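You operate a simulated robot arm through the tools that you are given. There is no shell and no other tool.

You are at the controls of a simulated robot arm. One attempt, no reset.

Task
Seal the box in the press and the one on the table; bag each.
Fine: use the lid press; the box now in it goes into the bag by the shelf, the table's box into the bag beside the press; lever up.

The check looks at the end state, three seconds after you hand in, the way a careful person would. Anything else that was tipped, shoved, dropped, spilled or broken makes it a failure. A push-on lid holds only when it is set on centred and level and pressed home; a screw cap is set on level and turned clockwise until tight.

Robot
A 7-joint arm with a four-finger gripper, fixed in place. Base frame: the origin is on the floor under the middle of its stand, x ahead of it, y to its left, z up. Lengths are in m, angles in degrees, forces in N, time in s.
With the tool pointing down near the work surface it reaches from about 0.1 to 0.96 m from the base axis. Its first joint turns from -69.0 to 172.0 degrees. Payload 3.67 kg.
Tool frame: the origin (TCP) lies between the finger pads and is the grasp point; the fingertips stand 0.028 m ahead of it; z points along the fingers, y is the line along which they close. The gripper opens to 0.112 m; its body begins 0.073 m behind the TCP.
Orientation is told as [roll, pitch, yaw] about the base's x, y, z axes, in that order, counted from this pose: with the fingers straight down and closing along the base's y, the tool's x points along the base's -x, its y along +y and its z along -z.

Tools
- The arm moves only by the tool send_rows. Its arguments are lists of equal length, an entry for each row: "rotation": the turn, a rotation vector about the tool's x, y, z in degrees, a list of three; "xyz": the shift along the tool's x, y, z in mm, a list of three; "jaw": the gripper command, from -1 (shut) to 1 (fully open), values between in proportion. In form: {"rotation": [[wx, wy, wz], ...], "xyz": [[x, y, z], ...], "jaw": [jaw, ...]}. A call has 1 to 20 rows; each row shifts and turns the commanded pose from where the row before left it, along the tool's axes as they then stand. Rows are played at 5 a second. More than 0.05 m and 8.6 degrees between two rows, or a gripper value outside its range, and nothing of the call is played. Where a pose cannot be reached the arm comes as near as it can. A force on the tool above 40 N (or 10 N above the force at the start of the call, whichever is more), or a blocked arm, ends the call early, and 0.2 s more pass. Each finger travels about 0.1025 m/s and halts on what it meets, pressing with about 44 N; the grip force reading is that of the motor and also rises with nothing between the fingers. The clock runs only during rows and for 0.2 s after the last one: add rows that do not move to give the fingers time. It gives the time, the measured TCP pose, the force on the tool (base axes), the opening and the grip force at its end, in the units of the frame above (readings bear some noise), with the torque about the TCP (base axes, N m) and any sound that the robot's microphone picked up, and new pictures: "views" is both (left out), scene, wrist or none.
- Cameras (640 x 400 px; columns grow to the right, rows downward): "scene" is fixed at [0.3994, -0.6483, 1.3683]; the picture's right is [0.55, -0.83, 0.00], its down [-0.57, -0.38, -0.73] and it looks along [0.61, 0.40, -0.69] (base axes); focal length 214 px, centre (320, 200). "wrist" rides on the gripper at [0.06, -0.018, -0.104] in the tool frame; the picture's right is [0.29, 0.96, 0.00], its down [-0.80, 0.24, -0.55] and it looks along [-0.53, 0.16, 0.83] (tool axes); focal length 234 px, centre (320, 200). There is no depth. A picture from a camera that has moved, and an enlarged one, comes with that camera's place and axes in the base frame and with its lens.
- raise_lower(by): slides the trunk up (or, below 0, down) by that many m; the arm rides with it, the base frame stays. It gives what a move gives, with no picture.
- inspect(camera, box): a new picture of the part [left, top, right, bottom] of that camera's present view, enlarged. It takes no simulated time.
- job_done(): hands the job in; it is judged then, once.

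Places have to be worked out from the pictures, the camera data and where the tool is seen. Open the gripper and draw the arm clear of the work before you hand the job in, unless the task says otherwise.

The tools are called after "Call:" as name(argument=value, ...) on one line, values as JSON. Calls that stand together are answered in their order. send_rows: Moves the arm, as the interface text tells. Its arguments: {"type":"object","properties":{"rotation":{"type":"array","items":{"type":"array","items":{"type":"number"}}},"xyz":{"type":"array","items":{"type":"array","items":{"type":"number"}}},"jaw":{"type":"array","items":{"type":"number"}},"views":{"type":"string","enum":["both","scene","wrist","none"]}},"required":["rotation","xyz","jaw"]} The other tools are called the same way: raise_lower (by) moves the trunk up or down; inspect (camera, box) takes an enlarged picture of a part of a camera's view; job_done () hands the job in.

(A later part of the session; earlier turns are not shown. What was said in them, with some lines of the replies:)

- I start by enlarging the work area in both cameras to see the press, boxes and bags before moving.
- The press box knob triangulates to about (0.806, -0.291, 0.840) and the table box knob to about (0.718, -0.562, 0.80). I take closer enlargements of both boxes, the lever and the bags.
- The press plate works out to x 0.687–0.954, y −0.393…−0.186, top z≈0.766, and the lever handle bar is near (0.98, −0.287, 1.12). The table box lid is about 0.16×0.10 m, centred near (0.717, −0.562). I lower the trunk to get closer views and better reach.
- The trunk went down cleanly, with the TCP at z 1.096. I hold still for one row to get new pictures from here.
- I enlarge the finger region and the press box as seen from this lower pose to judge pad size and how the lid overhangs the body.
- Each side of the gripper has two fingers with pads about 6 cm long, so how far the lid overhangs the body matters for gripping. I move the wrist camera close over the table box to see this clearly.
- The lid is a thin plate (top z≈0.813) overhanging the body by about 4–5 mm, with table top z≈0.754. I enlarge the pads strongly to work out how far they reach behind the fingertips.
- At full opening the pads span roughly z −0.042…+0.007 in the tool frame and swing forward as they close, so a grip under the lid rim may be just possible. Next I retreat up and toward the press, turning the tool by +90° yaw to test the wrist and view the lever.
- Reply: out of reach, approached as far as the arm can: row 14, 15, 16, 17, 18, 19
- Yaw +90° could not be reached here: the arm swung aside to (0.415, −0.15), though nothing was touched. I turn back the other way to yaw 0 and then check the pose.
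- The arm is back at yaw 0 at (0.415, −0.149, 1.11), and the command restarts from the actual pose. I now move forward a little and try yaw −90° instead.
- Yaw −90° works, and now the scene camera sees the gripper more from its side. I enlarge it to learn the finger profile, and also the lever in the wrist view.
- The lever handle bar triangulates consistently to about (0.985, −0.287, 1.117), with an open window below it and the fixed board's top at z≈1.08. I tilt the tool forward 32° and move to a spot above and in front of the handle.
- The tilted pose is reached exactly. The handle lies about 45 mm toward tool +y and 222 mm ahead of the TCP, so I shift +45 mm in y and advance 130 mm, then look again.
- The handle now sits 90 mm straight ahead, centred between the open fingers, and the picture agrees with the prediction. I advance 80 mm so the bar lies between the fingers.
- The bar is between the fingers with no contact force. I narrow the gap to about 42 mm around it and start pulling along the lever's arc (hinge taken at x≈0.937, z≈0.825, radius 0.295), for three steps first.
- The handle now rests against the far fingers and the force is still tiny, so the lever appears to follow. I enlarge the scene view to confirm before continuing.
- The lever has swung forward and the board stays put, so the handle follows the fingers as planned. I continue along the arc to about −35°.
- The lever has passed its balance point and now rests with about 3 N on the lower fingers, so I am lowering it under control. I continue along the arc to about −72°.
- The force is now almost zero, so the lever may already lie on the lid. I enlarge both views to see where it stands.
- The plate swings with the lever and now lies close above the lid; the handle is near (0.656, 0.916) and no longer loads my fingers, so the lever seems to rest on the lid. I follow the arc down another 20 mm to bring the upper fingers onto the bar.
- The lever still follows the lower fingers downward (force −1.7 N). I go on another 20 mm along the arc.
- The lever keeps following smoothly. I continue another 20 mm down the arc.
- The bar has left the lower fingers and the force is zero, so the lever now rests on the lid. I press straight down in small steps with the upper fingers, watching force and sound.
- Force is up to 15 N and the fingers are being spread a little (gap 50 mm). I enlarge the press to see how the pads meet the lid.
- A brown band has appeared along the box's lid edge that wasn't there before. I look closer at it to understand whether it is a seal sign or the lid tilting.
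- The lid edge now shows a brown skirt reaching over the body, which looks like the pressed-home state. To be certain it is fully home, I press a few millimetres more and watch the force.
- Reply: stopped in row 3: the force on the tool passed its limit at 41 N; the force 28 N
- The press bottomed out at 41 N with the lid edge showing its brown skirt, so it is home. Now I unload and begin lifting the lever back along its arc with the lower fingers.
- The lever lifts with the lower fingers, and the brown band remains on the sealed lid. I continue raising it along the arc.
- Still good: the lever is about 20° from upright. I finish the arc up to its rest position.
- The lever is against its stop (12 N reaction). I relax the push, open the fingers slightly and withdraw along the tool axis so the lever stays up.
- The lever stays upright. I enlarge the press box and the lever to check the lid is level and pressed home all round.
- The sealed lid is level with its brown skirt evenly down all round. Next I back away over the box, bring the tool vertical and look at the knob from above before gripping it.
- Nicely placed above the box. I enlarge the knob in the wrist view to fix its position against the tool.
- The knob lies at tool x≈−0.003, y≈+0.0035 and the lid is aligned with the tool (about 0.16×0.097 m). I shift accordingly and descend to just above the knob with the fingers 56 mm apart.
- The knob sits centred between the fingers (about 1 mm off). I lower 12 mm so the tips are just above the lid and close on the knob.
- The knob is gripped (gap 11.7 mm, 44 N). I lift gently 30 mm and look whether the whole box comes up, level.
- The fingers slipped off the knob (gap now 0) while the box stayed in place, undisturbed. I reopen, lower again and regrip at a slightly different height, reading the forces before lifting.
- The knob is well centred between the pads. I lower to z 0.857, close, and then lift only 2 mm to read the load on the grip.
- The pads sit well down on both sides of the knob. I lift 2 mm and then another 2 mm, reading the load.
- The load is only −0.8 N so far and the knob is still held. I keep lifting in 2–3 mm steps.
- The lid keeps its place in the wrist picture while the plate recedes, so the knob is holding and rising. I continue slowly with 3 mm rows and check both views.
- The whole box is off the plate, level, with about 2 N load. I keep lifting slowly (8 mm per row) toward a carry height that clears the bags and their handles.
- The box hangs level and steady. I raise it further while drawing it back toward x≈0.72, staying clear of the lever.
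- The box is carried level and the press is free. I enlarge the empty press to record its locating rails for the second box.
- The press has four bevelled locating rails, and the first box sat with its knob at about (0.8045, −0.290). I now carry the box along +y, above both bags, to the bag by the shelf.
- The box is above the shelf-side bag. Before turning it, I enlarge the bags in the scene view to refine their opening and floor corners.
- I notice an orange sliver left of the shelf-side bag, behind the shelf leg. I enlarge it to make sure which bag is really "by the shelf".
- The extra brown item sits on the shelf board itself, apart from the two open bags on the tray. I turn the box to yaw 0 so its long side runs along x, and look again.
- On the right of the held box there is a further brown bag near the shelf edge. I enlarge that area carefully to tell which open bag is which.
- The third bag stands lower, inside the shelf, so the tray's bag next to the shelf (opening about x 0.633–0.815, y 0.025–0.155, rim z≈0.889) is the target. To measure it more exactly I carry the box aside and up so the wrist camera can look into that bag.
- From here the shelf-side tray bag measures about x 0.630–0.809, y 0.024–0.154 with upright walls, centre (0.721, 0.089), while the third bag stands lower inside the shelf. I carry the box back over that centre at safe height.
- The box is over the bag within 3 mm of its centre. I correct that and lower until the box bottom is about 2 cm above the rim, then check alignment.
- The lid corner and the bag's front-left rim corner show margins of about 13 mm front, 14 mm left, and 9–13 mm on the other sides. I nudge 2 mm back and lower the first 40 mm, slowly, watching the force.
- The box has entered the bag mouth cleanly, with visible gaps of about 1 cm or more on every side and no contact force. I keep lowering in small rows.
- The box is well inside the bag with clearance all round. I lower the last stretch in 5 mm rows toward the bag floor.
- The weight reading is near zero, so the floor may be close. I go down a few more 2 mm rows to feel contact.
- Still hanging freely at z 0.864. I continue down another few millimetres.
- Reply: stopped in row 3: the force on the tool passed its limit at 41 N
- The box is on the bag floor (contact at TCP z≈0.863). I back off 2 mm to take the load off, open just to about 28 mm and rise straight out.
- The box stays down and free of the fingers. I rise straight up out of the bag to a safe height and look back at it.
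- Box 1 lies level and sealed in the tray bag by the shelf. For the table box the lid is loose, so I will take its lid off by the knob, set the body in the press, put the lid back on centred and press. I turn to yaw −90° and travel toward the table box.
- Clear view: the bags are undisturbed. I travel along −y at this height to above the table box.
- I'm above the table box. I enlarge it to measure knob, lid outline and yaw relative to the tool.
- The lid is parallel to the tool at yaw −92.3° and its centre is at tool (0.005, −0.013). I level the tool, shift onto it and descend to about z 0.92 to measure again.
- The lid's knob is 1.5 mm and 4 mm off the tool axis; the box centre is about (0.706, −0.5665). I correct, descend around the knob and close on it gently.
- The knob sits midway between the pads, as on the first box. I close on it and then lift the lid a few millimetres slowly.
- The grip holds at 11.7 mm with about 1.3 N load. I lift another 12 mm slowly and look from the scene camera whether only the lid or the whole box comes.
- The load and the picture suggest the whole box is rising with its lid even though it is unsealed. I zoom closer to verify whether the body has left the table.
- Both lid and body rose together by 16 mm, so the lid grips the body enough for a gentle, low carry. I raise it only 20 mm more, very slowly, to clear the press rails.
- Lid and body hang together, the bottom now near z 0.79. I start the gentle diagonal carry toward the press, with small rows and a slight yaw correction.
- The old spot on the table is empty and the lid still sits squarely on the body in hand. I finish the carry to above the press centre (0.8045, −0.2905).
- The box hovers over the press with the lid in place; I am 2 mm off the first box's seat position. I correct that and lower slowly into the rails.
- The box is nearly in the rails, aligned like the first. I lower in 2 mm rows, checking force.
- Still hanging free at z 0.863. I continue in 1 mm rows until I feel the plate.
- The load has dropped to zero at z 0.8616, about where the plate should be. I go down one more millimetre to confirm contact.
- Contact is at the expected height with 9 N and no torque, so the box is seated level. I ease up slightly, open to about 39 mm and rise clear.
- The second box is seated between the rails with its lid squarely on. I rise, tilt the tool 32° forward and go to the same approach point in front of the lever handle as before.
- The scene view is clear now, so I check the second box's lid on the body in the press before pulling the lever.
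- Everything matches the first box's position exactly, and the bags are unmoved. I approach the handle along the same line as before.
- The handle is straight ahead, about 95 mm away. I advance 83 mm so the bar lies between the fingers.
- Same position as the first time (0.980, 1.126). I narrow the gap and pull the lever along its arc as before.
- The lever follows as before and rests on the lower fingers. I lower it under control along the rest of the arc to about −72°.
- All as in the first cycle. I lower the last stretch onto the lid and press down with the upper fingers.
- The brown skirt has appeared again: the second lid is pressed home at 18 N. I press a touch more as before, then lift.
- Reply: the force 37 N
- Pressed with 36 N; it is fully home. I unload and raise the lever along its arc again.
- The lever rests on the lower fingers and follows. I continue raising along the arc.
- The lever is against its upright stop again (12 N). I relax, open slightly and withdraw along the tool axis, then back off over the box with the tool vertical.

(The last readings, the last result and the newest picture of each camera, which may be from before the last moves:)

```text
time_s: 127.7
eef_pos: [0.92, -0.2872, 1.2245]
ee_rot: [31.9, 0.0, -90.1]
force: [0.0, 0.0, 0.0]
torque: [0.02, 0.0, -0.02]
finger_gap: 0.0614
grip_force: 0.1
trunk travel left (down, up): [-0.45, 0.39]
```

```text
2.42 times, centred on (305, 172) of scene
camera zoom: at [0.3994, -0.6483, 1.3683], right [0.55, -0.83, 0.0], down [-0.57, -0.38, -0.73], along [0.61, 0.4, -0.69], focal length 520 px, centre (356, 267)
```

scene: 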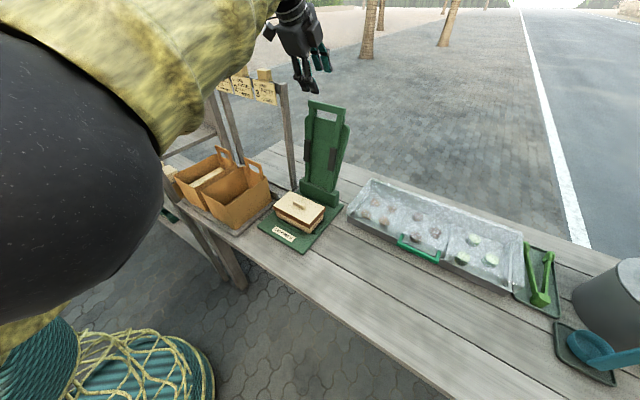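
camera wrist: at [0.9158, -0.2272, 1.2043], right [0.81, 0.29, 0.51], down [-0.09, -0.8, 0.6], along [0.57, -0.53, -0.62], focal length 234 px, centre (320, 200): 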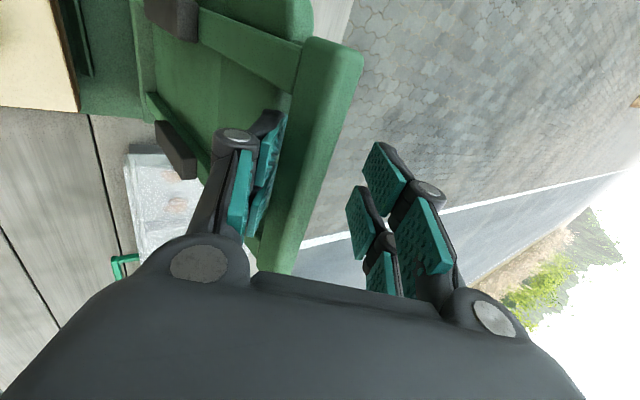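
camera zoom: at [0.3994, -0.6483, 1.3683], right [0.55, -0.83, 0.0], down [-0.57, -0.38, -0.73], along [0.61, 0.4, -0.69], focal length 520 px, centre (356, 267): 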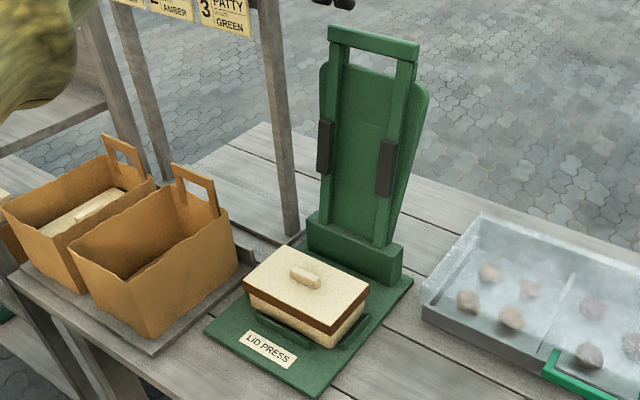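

The lever is up and the second box is sealed with its skirt evenly down. I back off over it, bring the tool vertical and descend to view the knob.

Call:
send_rows(rotation=[[0, 0, 0], [0, 0, 0], [0, 0, 0], [8, 0, 0], [8, 0, 0], [8, 0, 0], [7.9, 0, 0], [0, 0, 0], [0, 0, 0], [0, 0, 0], [0, 0, 0], [0, 0, 0], [0, 0, 0]], xyz=[[0, -28, -29], [0, -28, -29], [0, -28, -29], [0, 0, 0], [0, 0, 0], [0, 0, 0], [0, 0, 0], [-3, 0, 45], [0, 0, 45], [0, 0, 45], [0, 0, 45], [0, 0, 45], [0, 0, 0]], jaw=[0, 0, 0, 0, 0, 0, 0, 0, 0, 0, 0, 0, 0], views="wrist")

Call:
inspect(camera="wrist", box=[240, 0, 420, 180])

```text
time_s: 130.4
eef_pos: [0.8026, -0.2887, 1.0303]
ee_rot: [0.1, 0.1, -90.1]
force: [0.0, -0.1, 0.0]
torque: [-0.02, -0.02, 0.0]
finger_gap: 0.0561
grip_force: 0.0
trunk travel left (down, up): [-0.45, 0.39]
camera wrist: at [0.7832, -0.2299, 1.1341], right [0.96, 0.29, 0.0], down [0.24, -0.8, 0.55], along [0.16, -0.53, -0.83], focal length 234 px, centre (320, 200)
```

wrist: 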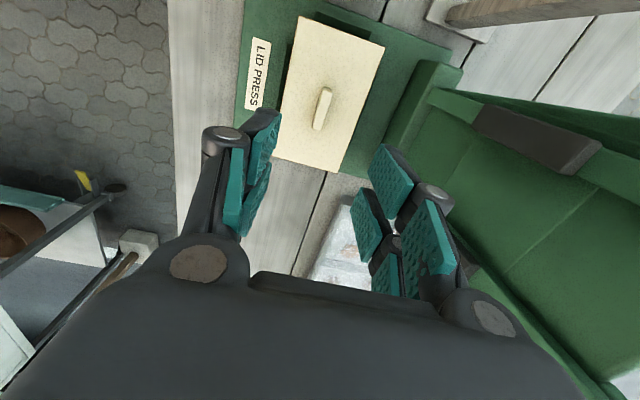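

```text
2.22 times, centred on (330, 90) of wrist
camera zoom: at [0.7832, -0.2299, 1.1341], right [0.96, 0.29, 0.0], down [0.24, -0.8, 0.55], along [0.16, -0.53, -0.83], focal length 520 px, centre (298, 444)
```

zoom: 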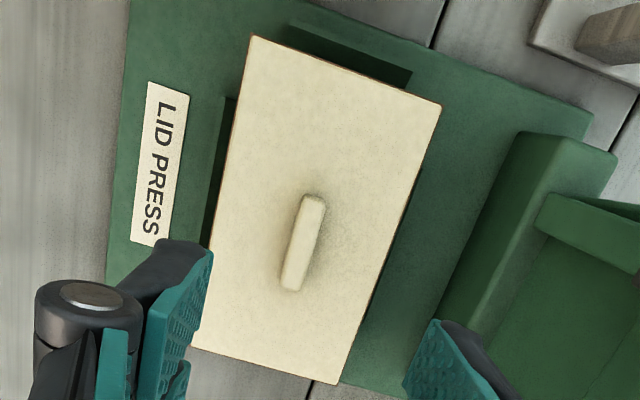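

The knob is at tool (−0.003, +0.0025) and square to the tool. I correct, descend around it with a 39 mm gap and stop at z≈0.861.

Call:
send_rows(rotation=[[0, 0, 0], [0, 0, 0], [0, 0, 0], [0, 0, 0], [0, 0, 0], [0, 0, 0], [0, 0, 0], [0, 0, 0]], xyz=[[-3, 2.5, 0], [0, 0, 40], [0, 0, 45], [0, 0, 40], [0, 0, 25], [0, 0, 12], [0, 0, 8], [0, 0, 0]], jaw=[-0.1, -0.2, -0.3, -0.3, -0.3, -0.3, -0.3, -0.3], views="wrist")

Call:
inspect(camera="wrist", box=[220, 60, 430, 280])

```text
time_s: 132.2
eef_pos: [0.805, -0.2917, 0.8591]
ee_rot: [-0.1, 0.0, -89.9]
force: [-0.3, 0.9, 0.8]
torque: [-0.02, -0.01, -0.01]
finger_gap: 0.0393
grip_force: 0.2
trunk travel left (down, up): [-0.45, 0.39]
camera wrist: at [0.7863, -0.2327, 0.9637], right [0.96, 0.29, 0.0], down [0.24, -0.8, 0.55], along [0.16, -0.53, -0.83], focal length 234 px, centre (320, 200)
```

wrist: 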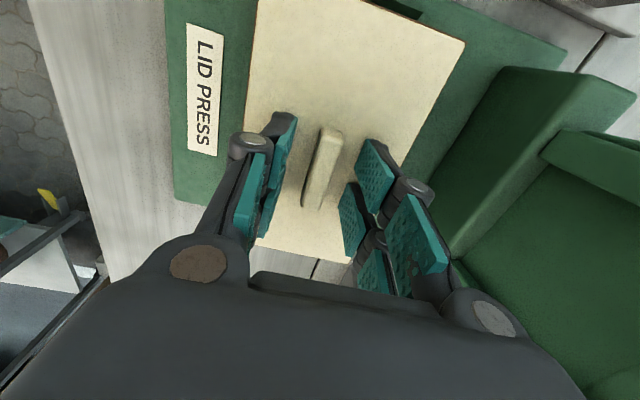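

```text
1.82 times, centred on (325, 170) of wrist
camera zoom: at [0.7863, -0.2327, 0.9637], right [0.96, 0.29, 0.0], down [0.24, -0.8, 0.55], along [0.16, -0.53, -0.83], focal length 426 px, centre (311, 254)
```

zoom: 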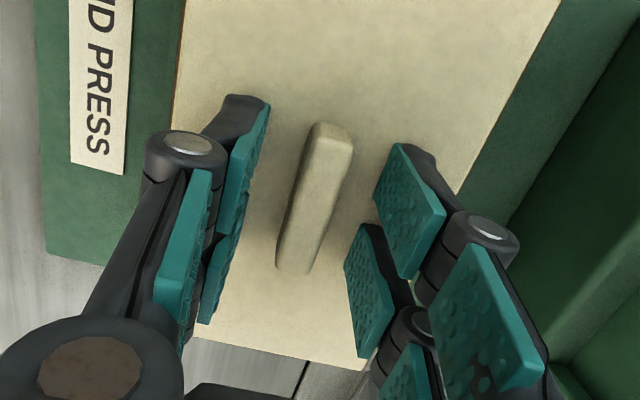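

Well centred around the knob at z 0.859. I close on it, then lift a few millimetres slowly.

Call:
send_rows(rotation=[[0, 0, 0], [0, 0, 0], [0, 0, 0], [0, 0, 0], [0, 0, 0]], xyz=[[0, 0, 0], [0, 0, 0], [0, 0, 0], [0, 0, 0], [0, 0, 0]], jaw=[-0.6, -0.85, -1, -1, -1], views="none")

Call:
send_rows(rotation=[[0, 0, 0], [0, 0, 0], [0, 0, 0], [0, 0, 0], [0, 0, 0], [0, 0, 0], [0, 0, 0], [0, 0, 0]], xyz=[[0, 0, -1], [0, 0, -1], [0, 0, -1], [0, 0, -2], [0, 0, -2], [0, 0, -2], [0, 0, -2], [0, 0, 0]], jaw=[-1, -1, -1, -1, -1, -1, -1, -1], views="both")

Call:
inspect(camera="scene", box=[280, 170, 370, 260])

```text
time_s: 133.4
eef_pos: [0.8053, -0.2918, 0.86]
ee_rot: [0.0, 0.0, -90.0]
force: [0.5, -0.3, -0.9]
torque: [0.0, 0.01, -0.02]
finger_gap: 0.0118
grip_force: 44.1
trunk travel left (down, up): [-0.45, 0.39]
```

```text
time_s: 135.2
eef_pos: [0.8041, -0.2927, 0.8701]
ee_rot: [0.1, 0.1, -89.9]
force: [-0.4, 0.5, -0.1]
torque: [-0.04, 0.01, 0.0]
finger_gap: 0.0119
grip_force: 43.8
trunk travel left (down, up): [-0.45, 0.39]
camera wrist: at [0.7868, -0.2339, 0.9745], right [0.96, 0.29, 0.0], down [0.24, -0.8, 0.55], along [0.16, -0.53, -0.83], focal length 234 px, centre (320, 200)
```

scene: 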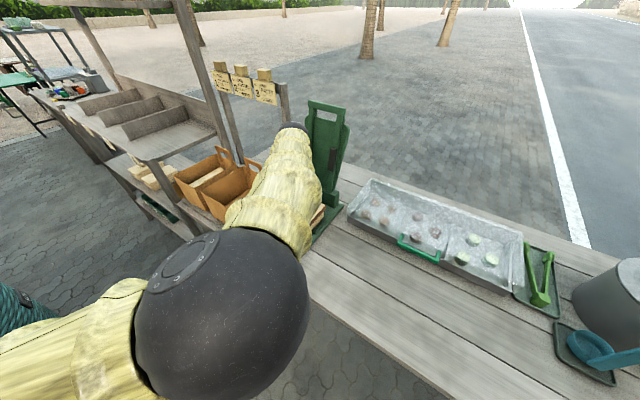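
wrist: 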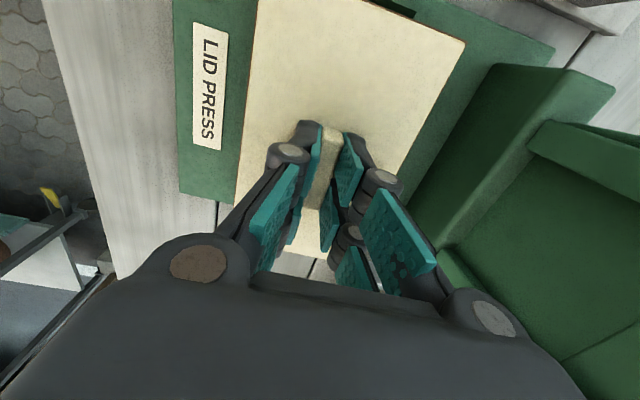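

```text
4.44 times, centred on (325, 215) of scene
camera zoom: at [0.3994, -0.6483, 1.3683], right [0.55, -0.83, 0.0], down [-0.57, -0.38, -0.73], along [0.61, 0.4, -0.69], focal length 953 px, centre (298, 133)
```

zoom: 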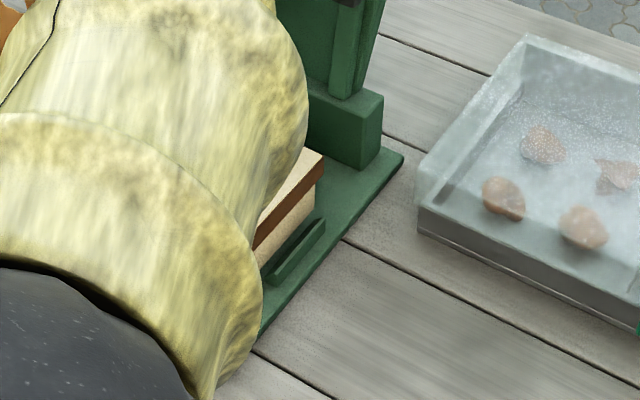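

The sealed box rises with the knob (gap still 11.9 mm). I continue lifting slowly as with the first box.

Call:
send_rows(rotation=[[0, 0, 0], [0, 0, 0], [0, 0, 0], [0, 0, 0], [0, 0, 0], [0, 0, 0], [0, 0, 0], [0, 0, 0], [0, 0, 0], [0, 0, 0], [0, 0, 0], [0, 0, 0], [0, 0, 0], [0, 0, 0], [0, 0, 0], [0, 0, 0]], xyz=[[0, 0, -2], [0, 0, -3], [0, 0, -3], [0, 0, -3], [0, 0, -4], [0, 0, -5], [0, 0, -6], [0, 0, -8], [0, 0, -8], [0, 0, -8], [0, 0, -8], [0, 0, -8], [0, 0, -8], [0, 0, -6], [0, 0, -4], [0, 0, 0]], jaw=[-1, -1, -1, -1, -1, -1, -1, -1, -1, -1, -1, -1, -1, -1, -1, -1], views="both")

```text
time_s: 138.7
eef_pos: [0.8053, -0.2935, 0.9542]
ee_rot: [0.0, 0.0, -90.0]
force: [-0.6, 0.6, -0.7]
torque: [-0.02, 0.03, 0.0]
finger_gap: 0.012
grip_force: 43.9
trunk travel left (down, up): [-0.45, 0.39]
camera wrist: at [0.7866, -0.2342, 1.0588], right [0.96, 0.29, 0.0], down [0.24, -0.8, 0.55], along [0.16, -0.53, -0.83], focal length 234 px, centre (320, 200)
```

scene: 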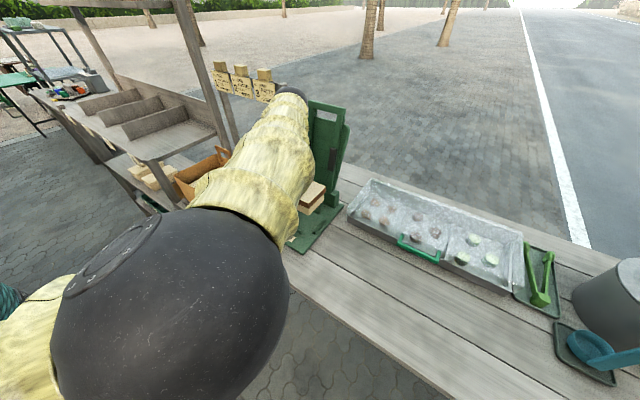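
wrist: 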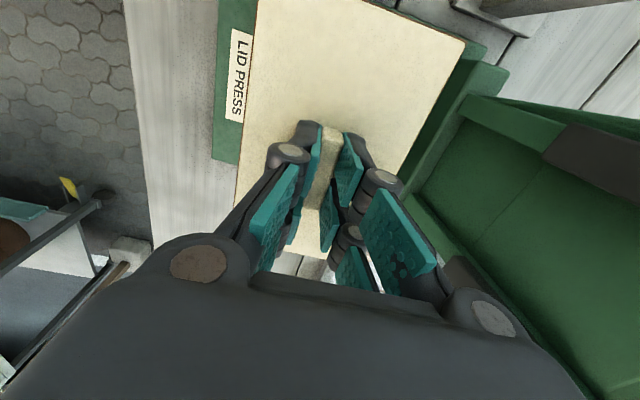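

The box hangs level at z 0.954. I raise it further while drawing back to x≈0.725, as before.

Call:
send_rows(rotation=[[0, 0, 0], [0, 0, 0], [0, 0, 0], [0, 0, 0], [0, 0, 0], [0, 0, 0], [0, 0, 0], [0, 0, 0], [0, 0, 0], [0, 0, 0], [0, 0, 0], [0, 0, 0], [0, 0, 0], [0, 0, 0], [0, 0, 0], [0, 0, 0]], xyz=[[0, -2, -4], [0, -4, -7], [0, -6, -10], [0, -6, -10], [0, -6, -10], [0, -6, -10], [0, -6, -10], [0, -6, -10], [0, -6, -10], [0, -6, -10], [0, -6, -10], [0, -6, -10], [0, -6, -10], [0, -5, -8], [0, -3, -5], [0, 0, 0]], jaw=[-1, -1, -1, -1, -1, -1, -1, -1, -1, -1, -1, -1, -1, -1, -1, -1], views="scene")

```text
time_s: 142.1
eef_pos: [0.7261, -0.2945, 1.0884]
ee_rot: [0.0, 0.1, -90.0]
force: [0.7, -0.5, -1.2]
torque: [0.03, 0.01, 0.02]
finger_gap: 0.0117
grip_force: 44.2
trunk travel left (down, up): [-0.45, 0.39]
```

scene: 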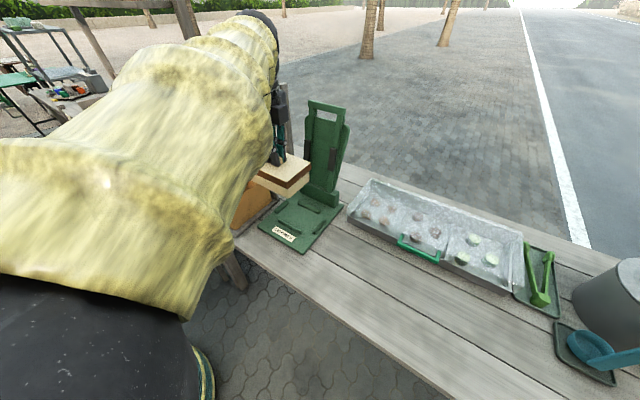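

The press is empty and the box is held level. I turn it to yaw 0 here, well clear of the lever, so its long side runs along x.

Call:
send_rows(rotation=[[0, 0, -4], [0, 0, -8], [0, 0, -8], [0, 0, -8], [0, 0, -8], [0, 0, -8], [0, 0, -8], [0, 0, -8], [0, 0, -8], [0, 0, -8], [0, 0, -8], [0, 0, -6], [0, 0, 0]], xyz=[[0, 0, 0], [0, 0, 0], [0, 0, 0], [0, 0, 0], [0, 0, 0], [0, 0, 0], [0, 0, 0], [0, 0, 0], [0, 0, 0], [0, 0, 0], [0, 0, 0], [0, 0, 0], [0, 0, 0]], jaw=[-1, -1, -1, -1, -1, -1, -1, -1, -1, -1, -1, -1, -1], views="both")

Call:
inspect(camera="wrist", box=[380, 40, 620, 260])

```text
time_s: 144.8
eef_pos: [0.724, -0.2937, 1.0864]
ee_rot: [0.1, 0.0, -0.1]
force: [-0.9, -0.7, -1.5]
torque: [0.01, 0.01, 0.0]
finger_gap: 0.0119
grip_force: 43.6
trunk travel left (down, up): [-0.45, 0.39]
camera wrist: at [0.6647, -0.3129, 1.1921], right [-0.29, 0.96, 0.0], down [0.8, 0.24, 0.55], along [0.53, 0.16, -0.83], focal length 234 px, centre (320, 200)
```

scene: 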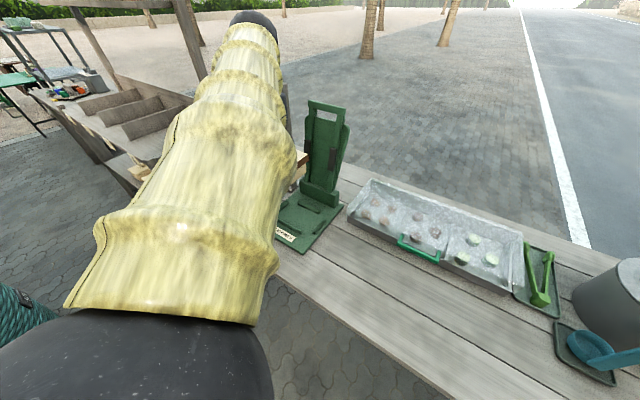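
wrist: 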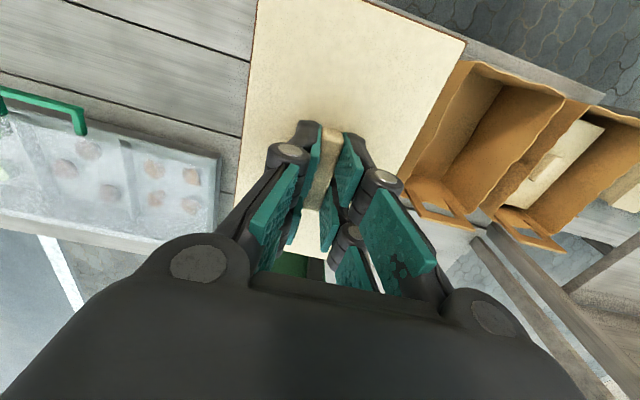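

```text
1.82 times, centred on (500, 150) of wrist
camera zoom: at [0.6647, -0.3129, 1.1921], right [-0.29, 0.96, 0.0], down [0.8, 0.24, 0.55], along [0.53, 0.16, -0.83], focal length 426 px, centre (-7, 291)
```

zoom: 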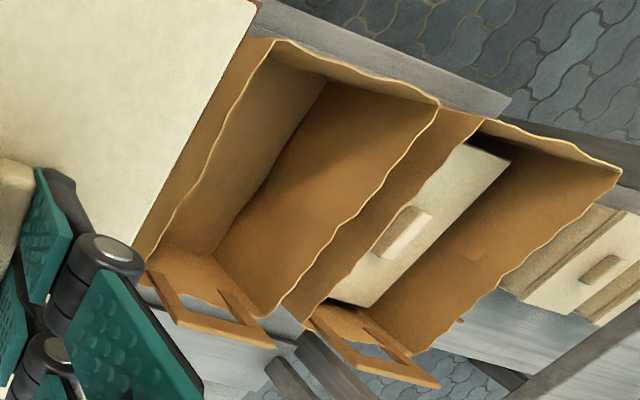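

I can now see right into the near bag: its opening is about x 0.631–0.808, y −0.140…−0.013, centre near (0.7205, −0.0765). I carry the box over that point.

Call:
send_rows(rotation=[[0, 0, 0], [0, 0, 0], [0, 0, 0], [0, 0, 0], [0, 0, 0], [0, 0, 0], [0, 0, 0], [0, 0, 0], [0, 0, 0], [0, 0, 0], [0, 0, 0], [0, 0, 0]], xyz=[[0, 6, 0], [0, 14, 0], [0, 22, 0], [0, 26, 0], [0, 26, 0], [1, 26, 0], [1, 26, 0], [1.5, 26, 0], [0, 22, 0], [0, 14, 0], [0, 9, 0], [0, 0, 0]], jaw=[-1, -1, -1, -1, -1, -1, -1, -1, -1, -1, -1, -1], views="both")

```text
time_s: 147.4
eef_pos: [0.721, -0.076, 1.0887]
ee_rot: [0.1, -0.1, 0.0]
force: [-0.1, 0.3, -1.3]
torque: [-0.02, 0.02, -0.02]
finger_gap: 0.0117
grip_force: 44.0
trunk travel left (down, up): [-0.45, 0.39]
camera wrist: at [0.6613, -0.0954, 1.1928], right [-0.29, 0.96, 0.0], down [0.8, 0.24, 0.55], along [0.53, 0.16, -0.83], focal length 234 px, centre (320, 200)
```

scene: 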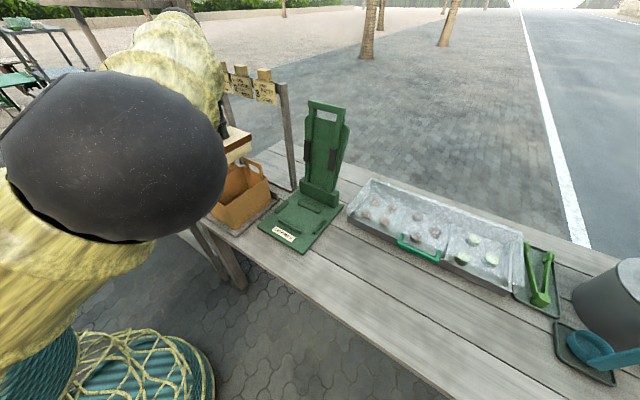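
wrist: 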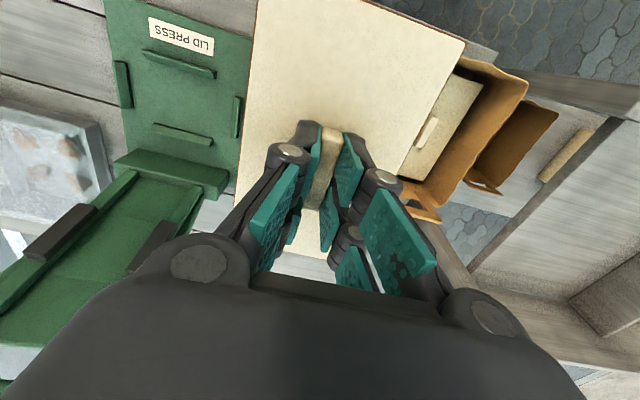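

The box is over the near bag's centre. I lower until its bottom is about 2 cm above the rim and check the margins.

Call:
send_rows(rotation=[[0, 0, 0], [0, 0, 0], [0, 0, 0], [0, 0, 0], [0, 0, 0], [0, 0, 0], [0, 0, 0], [0, 0, 0], [0, 0, 0], [0, 0, 0]], xyz=[[0, 0, 5], [0, 0, 9], [0, 0, 10], [0, 0, 10], [0, 0, 10], [0, 0, 10], [0, 0, 10], [0, 0, 10], [0, 0, 6], [0, 0, 0]], jaw=[-1, -1, -1, -1, -1, -1, -1, -1, -1, -1], views="both")

Call:
inspect(camera="wrist", box=[200, 0, 520, 280])

Call:
inspect(camera="scene", box=[180, 120, 300, 240])

```text
time_s: 149.7
eef_pos: [0.7209, -0.0755, 1.0079]
ee_rot: [0.1, 0.0, 0.1]
force: [-0.4, 0.1, -0.1]
torque: [-0.04, -0.02, -0.02]
finger_gap: 0.012
grip_force: 44.2
trunk travel left (down, up): [-0.45, 0.39]
camera wrist: at [0.6616, -0.095, 1.1131], right [-0.29, 0.96, 0.0], down [0.8, 0.24, 0.55], along [0.53, 0.16, -0.83], focal length 234 px, centre (320, 200)
```

scene: 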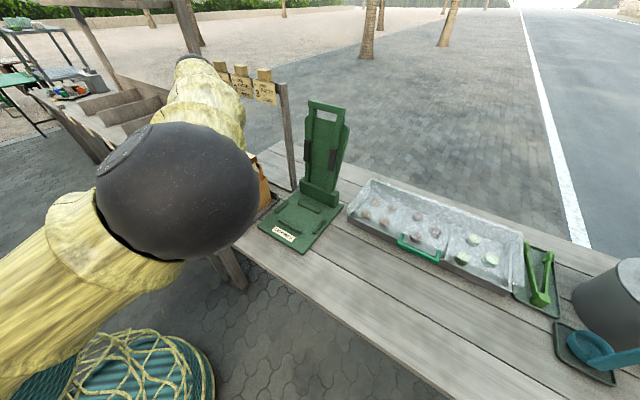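
wrist: 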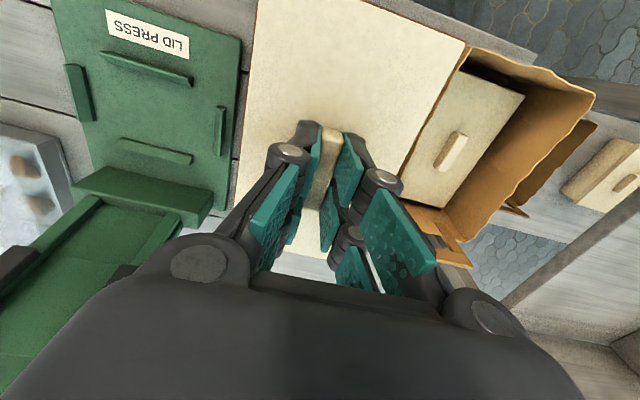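

```text
1.43 times, centred on (360, 140) of wrist
camera zoom: at [0.6616, -0.095, 1.1131], right [-0.29, 0.96, 0.0], down [0.8, 0.24, 0.55], along [0.53, 0.16, -0.83], focal length 334 px, centre (263, 286)
```

zoom: 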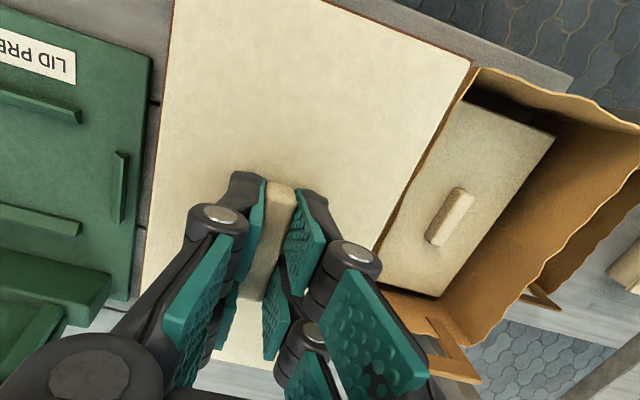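

```text
3.33 times, centred on (240, 180) of scene
camera zoom: at [0.3994, -0.6483, 1.3683], right [0.55, -0.83, 0.0], down [-0.57, -0.38, -0.73], along [0.61, 0.4, -0.69], focal length 715 px, centre (587, 267)
```

zoom: 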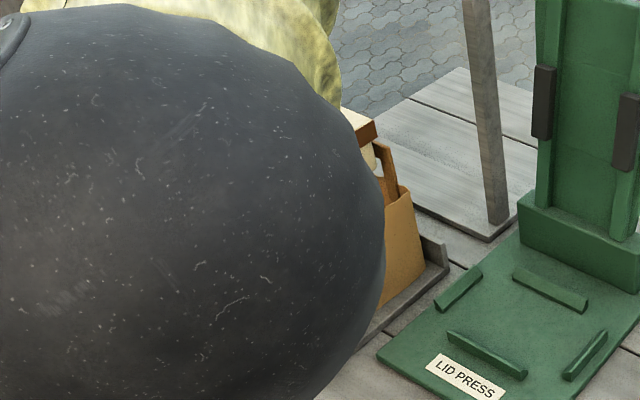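

The bag's rim is just hidden under the lid from here. I lower 12 mm more (still above the rim) to see its edges.

Call:
send_rows(rotation=[[0, 0, 0], [0, 0, 0], [0, 0, 0]], xyz=[[0, 0, 6], [0, 0, 6], [0, 0, 0]], jaw=[-1, -1, -1], views="wrist")

Call:
inspect(camera="wrist", box=[220, 0, 500, 280])

```text
time_s: 150.4
eef_pos: [0.721, -0.0763, 0.9959]
ee_rot: [0.1, -0.1, 0.0]
force: [-0.2, 0.3, -1.6]
torque: [0.01, -0.02, 0.01]
finger_gap: 0.0118
grip_force: 43.8
trunk travel left (down, up): [-0.45, 0.39]
camera wrist: at [0.6618, -0.0947, 1.1008], right [-0.29, 0.96, 0.0], down [0.8, 0.24, 0.55], along [0.53, 0.16, -0.83], focal length 234 px, centre (320, 200)
```

wrist: 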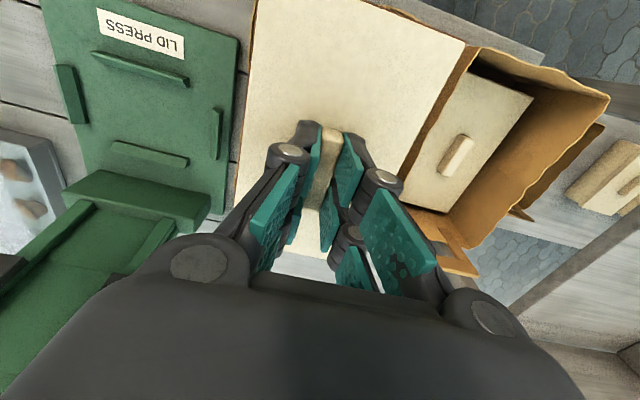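

```text
1.43 times, centred on (360, 140) of wrist
camera zoom: at [0.6618, -0.0947, 1.1008], right [-0.29, 0.96, 0.0], down [0.8, 0.24, 0.55], along [0.53, 0.16, -0.83], focal length 334 px, centre (263, 286)
```

zoom: 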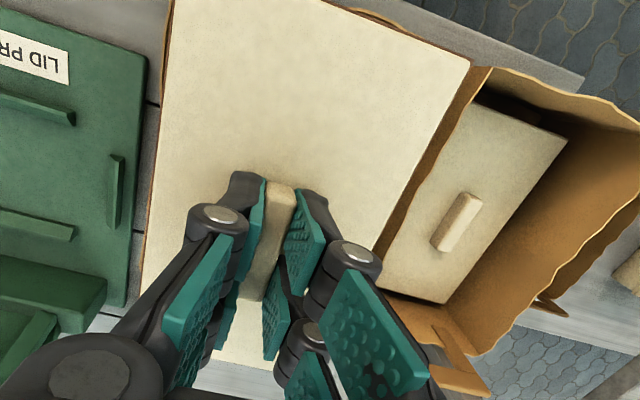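

The front rim shows at x≈0.628 and the right rim at y≈−0.145, so I should shift about 2.5 mm back and 3 mm toward −y for even margins. I do that and lower the first 30 mm slowly.

Call:
send_rows(rotation=[[0, 0, 0], [0, 0, 0], [0, 0, 0], [0, 0, 0], [0, 0, 0], [0, 0, 0], [0, 0, 0]], xyz=[[2.5, -2.7, 0], [0, 0, 5], [0, 0, 6], [0, 0, 6], [0, 0, 6], [0, 0, 5], [0, 0, 0]], jaw=[-1, -1, -1, -1, -1, -1, -1], views="wrist")

Call:
inspect(camera="wrist", box=[200, 0, 520, 280])

```text
time_s: 152.1
eef_pos: [0.7174, -0.0796, 0.9676]
ee_rot: [0.0, 0.0, 0.0]
force: [0.5, 1.0, -2.2]
torque: [0.04, -0.01, -0.02]
finger_gap: 0.0117
grip_force: 44.3
trunk travel left (down, up): [-0.45, 0.39]
camera wrist: at [0.6587, -0.0978, 1.0722], right [-0.29, 0.96, 0.0], down [0.8, 0.24, 0.55], along [0.53, 0.16, -0.83], focal length 234 px, centre (320, 200)
```

wrist: 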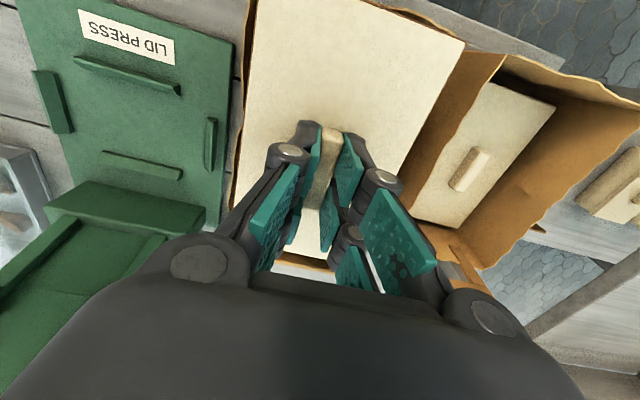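

```text
1.43 times, centred on (360, 140) of wrist
camera zoom: at [0.6587, -0.0978, 1.0722], right [-0.29, 0.96, 0.0], down [0.8, 0.24, 0.55], along [0.53, 0.16, -0.83], focal length 334 px, centre (263, 286)
```

zoom: 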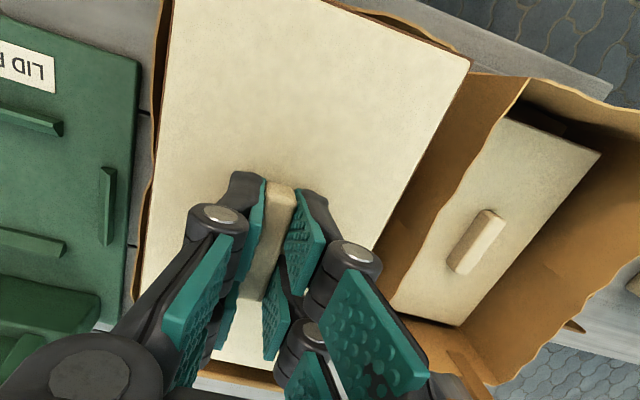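

The box has entered the bag mouth with margins of roughly 10–18 mm all round and no contact. I keep lowering in small rows, nudging 1.5 mm toward +y.

Call:
send_rows(rotation=[[0, 0, 0], [0, 0, 0], [0, 0, 0], [0, 0, 0], [0, 0, 0], [0, 0, 0], [0, 0, 0], [0, 0, 0], [0, 0, 0]], xyz=[[0, 1.5, 6], [0, 0, 8], [0, 0, 8], [0, 0, 8], [0, 0, 8], [0, 0, 8], [0, 0, 8], [0, 0, 6], [0, 0, 0]], jaw=[-1, -1, -1, -1, -1, -1, -1, -1, -1], views="wrist")

```text
time_s: 154.1
eef_pos: [0.719, -0.076, 0.9069]
ee_rot: [0.1, 0.0, 0.0]
force: [-0.6, 0.3, -1.1]
torque: [0.02, 0.01, -0.01]
finger_gap: 0.0113
grip_force: 44.0
trunk travel left (down, up): [-0.45, 0.39]
camera wrist: at [0.6586, -0.0957, 1.0116], right [-0.29, 0.96, 0.0], down [0.8, 0.24, 0.55], along [0.53, 0.16, -0.83], focal length 234 px, centre (320, 200)
```

wrist: 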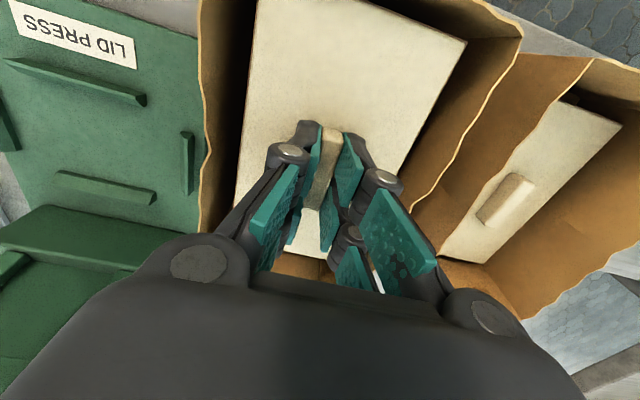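

It slides in freely. I lower the next 33 mm in 5 mm rows; I expect the floor at about TCP z 0.866.

Call:
send_rows(rotation=[[0, 0, 0], [0, 0, 0], [0, 0, 0], [0, 0, 0], [0, 0, 0], [0, 0, 0], [0, 0, 0], [0, 0, 0]], xyz=[[0, 0, 5], [0, 0, 5], [0, 0, 5], [0, 0, 5], [0, 0, 5], [0, 0, 5], [0, 0, 3], [0, 0, 0]], jaw=[-1, -1, -1, -1, -1, -1, -1, -1], views="wrist")

Call:
send_rows(rotation=[[0, 0, 0], [0, 0, 0], [0, 0, 0]], xyz=[[0, 0, 1.5], [0, 0, 1.5], [0, 0, 0]], jaw=[-1, -1, -1], views="none")

```text
time_s: 155.8
eef_pos: [0.7195, -0.0763, 0.8758]
ee_rot: [0.1, 0.0, -0.1]
force: [-0.8, -0.4, -0.9]
torque: [-0.02, 0.01, 0.0]
finger_gap: 0.0121
grip_force: 44.3
trunk travel left (down, up): [-0.45, 0.39]
camera wrist: at [0.6594, -0.0957, 0.9787], right [-0.29, 0.96, 0.0], down [0.8, 0.24, 0.55], along [0.53, 0.16, -0.83], focal length 234 px, centre (320, 200)
```

wrist: 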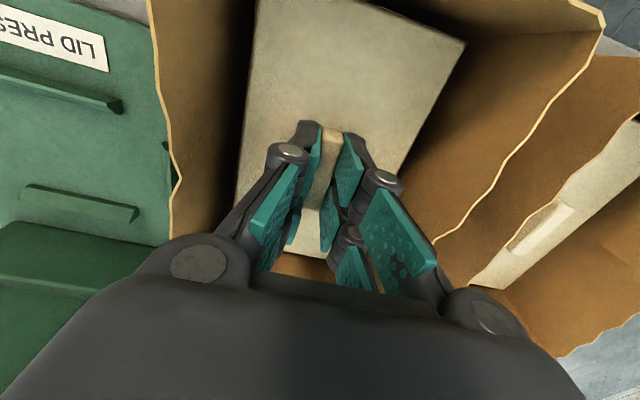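

```text
time_s: 156.7
eef_pos: [0.7189, -0.0777, 0.8713]
ee_rot: [0.0, 0.0, 0.0]
force: [-0.8, -1.0, -1.0]
torque: [-0.01, 0.0, -0.01]
finger_gap: 0.0118
grip_force: 43.6
trunk travel left (down, up): [-0.45, 0.39]
```

Still free at z 0.871. I feel my way down in 1 mm steps.

Call:
send_rows(rotation=[[0, 0, 0], [0, 0, 0], [0, 0, 0], [0, 0, 0]], xyz=[[0, 0, 1], [0, 0, 1], [0, 0, 1], [0, 0, 0]], jaw=[-1, -1, -1, -1], views="none")

```text
time_s: 157.7
eef_pos: [0.7185, -0.0777, 0.8695]
ee_rot: [0.2, 0.0, 0.0]
force: [-0.6, 0.2, -0.7]
torque: [0.0, 0.01, -0.02]
finger_gap: 0.0118
grip_force: 44.3
trunk travel left (down, up): [-0.45, 0.39]
```

Not yet on the floor. Another 2 mm.

Call:
send_rows(rotation=[[0, 0, 0], [0, 0, 0], [0, 0, 0]], xyz=[[0, 0, 1], [0, 0, 1], [0, 0, 0]], jaw=[-1, -1, -1], views="none")

```text
time_s: 158.4
eef_pos: [0.7182, -0.0763, 0.8668]
ee_rot: [0.1, 0.1, 0.0]
force: [-0.7, 0.9, -0.8]
torque: [-0.01, 0.0, 0.0]
finger_gap: 0.0119
grip_force: 43.8
trunk travel left (down, up): [-0.45, 0.39]
```

Free still at 0.8668, close to the expected 0.866. One more millimetre.

Call:
send_rows(rotation=[[0, 0, 0], [0, 0, 0]], xyz=[[0, 0, 1], [0, 0, 0]], jaw=[-1, -1], views="none")

```text
time_s: 159.1
eef_pos: [0.7196, -0.0769, 0.8655]
ee_rot: [0.2, 0.0, 0.0]
force: [0.2, 0.5, -0.6]
torque: [-0.01, 0.0, 0.01]
finger_gap: 0.0118
grip_force: 44.2
trunk travel left (down, up): [-0.45, 0.39]
```

No contact yet at 0.8655. I go one more millimetre.

Call:
send_rows(rotation=[[0, 0, 0], [0, 0, 0]], xyz=[[0, 0, 1], [0, 0, 0]], jaw=[-1, -1], views="none")

```text
time_s: 159.7
eef_pos: [0.7202, -0.0765, 0.8666]
ee_rot: [0.2, -0.1, 0.0]
force: [-0.6, 0.5, -2.2]
torque: [0.0, -0.01, 0.0]
finger_gap: 0.0119
grip_force: 44.3
trunk travel left (down, up): [-0.45, 0.39]
```

Readings carry about a millimetre of noise; the load still shows the box hanging. Another millimetre.

Call:
send_rows(rotation=[[0, 0, 0], [0, 0, 0]], xyz=[[0, 0, 1], [0, 0, 0]], jaw=[-1, -1], views="none")

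```text
time_s: 160.2
eef_pos: [0.7182, -0.077, 0.8643]
ee_rot: [0.1, 0.0, 0.2]
force: [1.2, 0.2, 1.3]
torque: [-0.03, 0.2, 0.02]
finger_gap: 0.0118
grip_force: 43.7
trunk travel left (down, up): [-0.45, 0.39]
```

The load has gone and a slight torque appears: the box is touching the bag floor. I settle half a millimetre more, then open to 28 mm and rise straight out.

Call:
send_rows(rotation=[[0, 0, 0], [0, 0, 0], [0, 0, 0], [0, 0, 0], [0, 0, 0], [0, 0, 0]], xyz=[[0, 0, 0.5], [0, 0, 0], [0, 0, 0], [0, 0, -3], [0, 0, -6], [0, 0, -8]], jaw=[-1, -0.75, -0.5, -0.5, -0.5, -0.5], views="wrist")

```text
time_s: 161.7
eef_pos: [0.7195, -0.0773, 0.881]
ee_rot: [0.1, 0.1, 0.0]
force: [0.7, -0.5, 0.6]
torque: [-0.01, 0.01, 0.0]
finger_gap: 0.0282
grip_force: 0.2
trunk travel left (down, up): [-0.45, 0.39]
camera wrist: at [0.6584, -0.0964, 0.9847], right [-0.29, 0.96, 0.0], down [0.8, 0.24, 0.55], along [0.53, 0.16, -0.83], focal length 234 px, centre (320, 200)
```

wrist: 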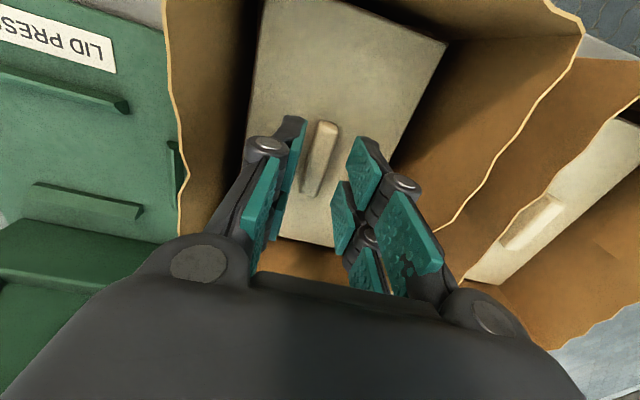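

The box is released and stays on the bag floor. I rise straight up out of the bag.

Call:
send_rows(rotation=[[0, 0, 0], [0, 0, 0], [0, 0, 0], [0, 0, 0], [0, 0, 0], [0, 0, 0], [0, 0, 0], [0, 0, 0], [0, 0, 0]], xyz=[[0, 0, -15], [0, 0, -25], [0, 0, -35], [0, 0, -40], [0, 0, -40], [0, 0, -40], [0, 0, -40], [0, 0, -40], [0, 0, 0]], jaw=[-0.5, -0.5, -0.5, -0.5, -0.5, -0.5, -0.5, -0.5, -0.5], views="both")

```text
time_s: 163.7
eef_pos: [0.7191, -0.076, 1.1553]
ee_rot: [0.1, 0.0, 0.0]
force: [-0.3, 0.2, -0.8]
torque: [0.01, 0.02, -0.01]
finger_gap: 0.0282
grip_force: 0.0
trunk travel left (down, up): [-0.45, 0.39]
camera wrist: at [0.6593, -0.0954, 1.2593], right [-0.29, 0.96, 0.0], down [0.8, 0.24, 0.55], along [0.53, 0.16, -0.83], focal length 234 px, centre (320, 200)
```

scene: 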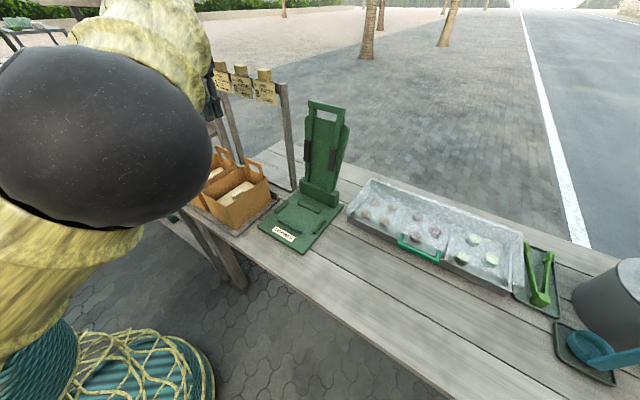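
wrist: 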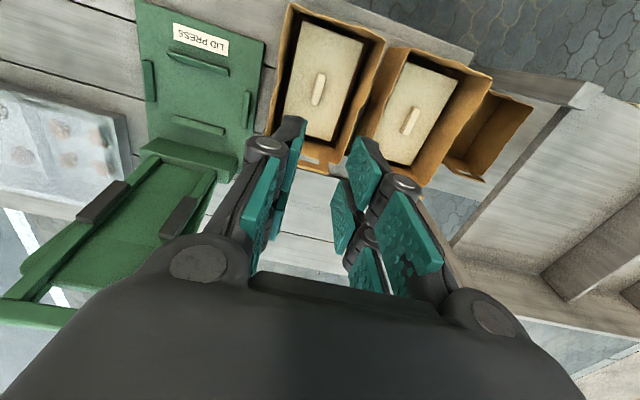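

Both boxes lie in their bags and the lever is up. I draw the arm back clear of the work, opening the gripper.

Call:
send_rows(rotation=[[0, 0, 0], [0, 0, 0], [0, 0, 0], [0, 0, 0], [0, 0, 0], [0, 0, 0], [0, 0, 0], [0, 0, 0]], xyz=[[0, 0, -30], [20, -10, -30], [35, -20, -15], [40, -20, 0], [40, -20, 0], [40, -20, 0], [20, -10, 0], [0, 0, 0]], jaw=[-0.5, 0, 0.5, 1, 1, 1, 1, 1], views="both")

Call:
inspect(camera="scene", box=[160, 80, 400, 310])

```text
time_s: 165.4
eef_pos: [0.523, -0.1793, 1.2311]
ee_rot: [0.1, -0.1, 0.0]
force: [-0.4, 0.1, 0.0]
torque: [0.0, -0.03, -0.03]
finger_gap: 0.1119
grip_force: 0.1
trunk travel left (down, up): [-0.45, 0.39]
camera wrist: at [0.4635, -0.1972, 1.3348], right [-0.29, 0.96, 0.0], down [0.8, 0.24, 0.55], along [0.53, 0.16, -0.83], focal length 234 px, centre (320, 200)
```

scene: 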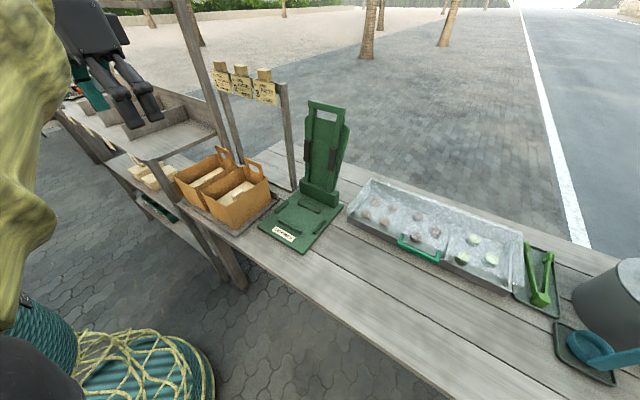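
wrist: 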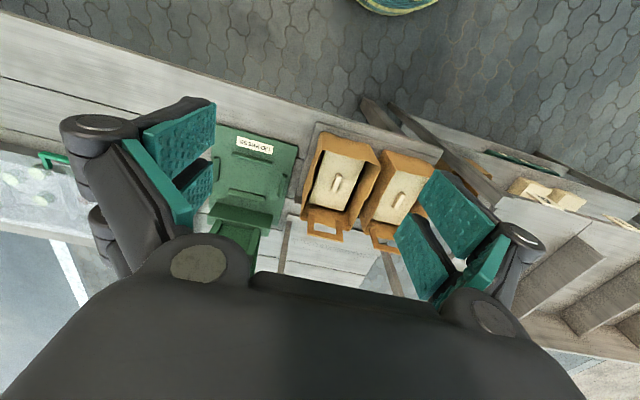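

```text
1.74 times, centred on (280, 195) of scene
camera zoom: at [0.3994, -0.6483, 1.3683], right [0.55, -0.83, 0.0], down [-0.57, -0.38, -0.73], along [0.61, 0.4, -0.69], focal length 373 px, centre (390, 209)
```

zoom: 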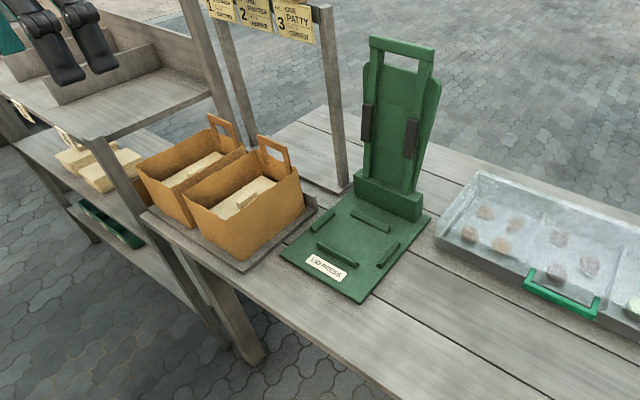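

Everything looks in order; I take one last close look at both boxes in the bags for level seating and the lever's rest position.

Call:
inspect(camera="wrist", box=[200, 110, 440, 270])

Call:
inspect(camera="scene", box=[165, 135, 285, 245])

```text
2.50 times, centred on (320, 190) of wrist
camera zoom: at [0.4635, -0.1972, 1.3348], right [-0.29, 0.96, 0.0], down [0.8, 0.24, 0.55], along [0.53, 0.16, -0.83], focal length 585 px, centre (320, 225)
```

zoom: 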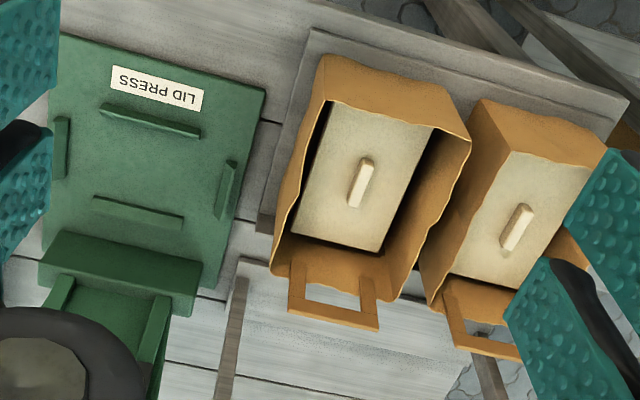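

```text
3.64 times, centred on (225, 190) of scene
camera zoom: at [0.3994, -0.6483, 1.3683], right [0.55, -0.83, 0.0], down [-0.57, -0.38, -0.73], along [0.61, 0.4, -0.69], focal length 780 px, centre (666, 236)
```

zoom: 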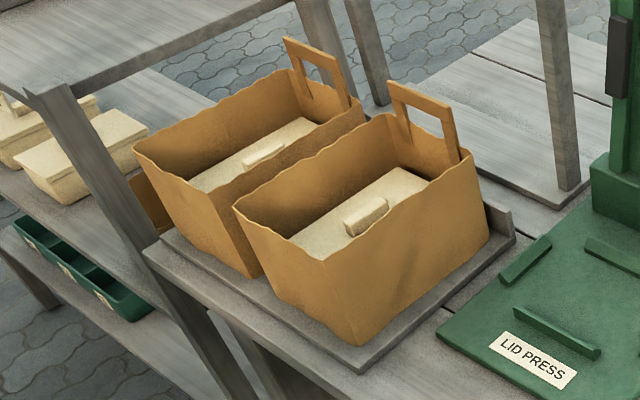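

Both sealed boxes lie flat in their bags, which still stand where they were. The press is empty with its lever up, the gripper is open and the arm is clear, so I hand the job in.

Call:
job_done()

```text
The job is handed in.
```

Both boxes were sealed in the lid press and bagged, and I handed the job in. The verdict hasn't come back.

- **First box (already in the press):** pressed until the lid was home, then lowered into the open bag on the tray next to the shelf.
- **Table's box:** carried to the press, pressed the same way, then lowered into the bag beside the press.
- **End state:** in the last pictures the lever is up and the press is empty. Both boxes lie flat in their bags, and the bags stand where they were. The gripper is open and the arm is drawn back.

- **Which bag I used:** there is a third bag standing lower down, inside the shelf. I took "the bag by the shelf" to mean the tray bag next to it.
- **How I judged the lids:** I took a lid as sealed when a brown band appeared around its edge and pushing the lever harder moved it no further. No click was picked up.
- **One slip:** on the first lift the fingers slid off the first box's knob. The box stayed in the press, and a second, slower lift held.
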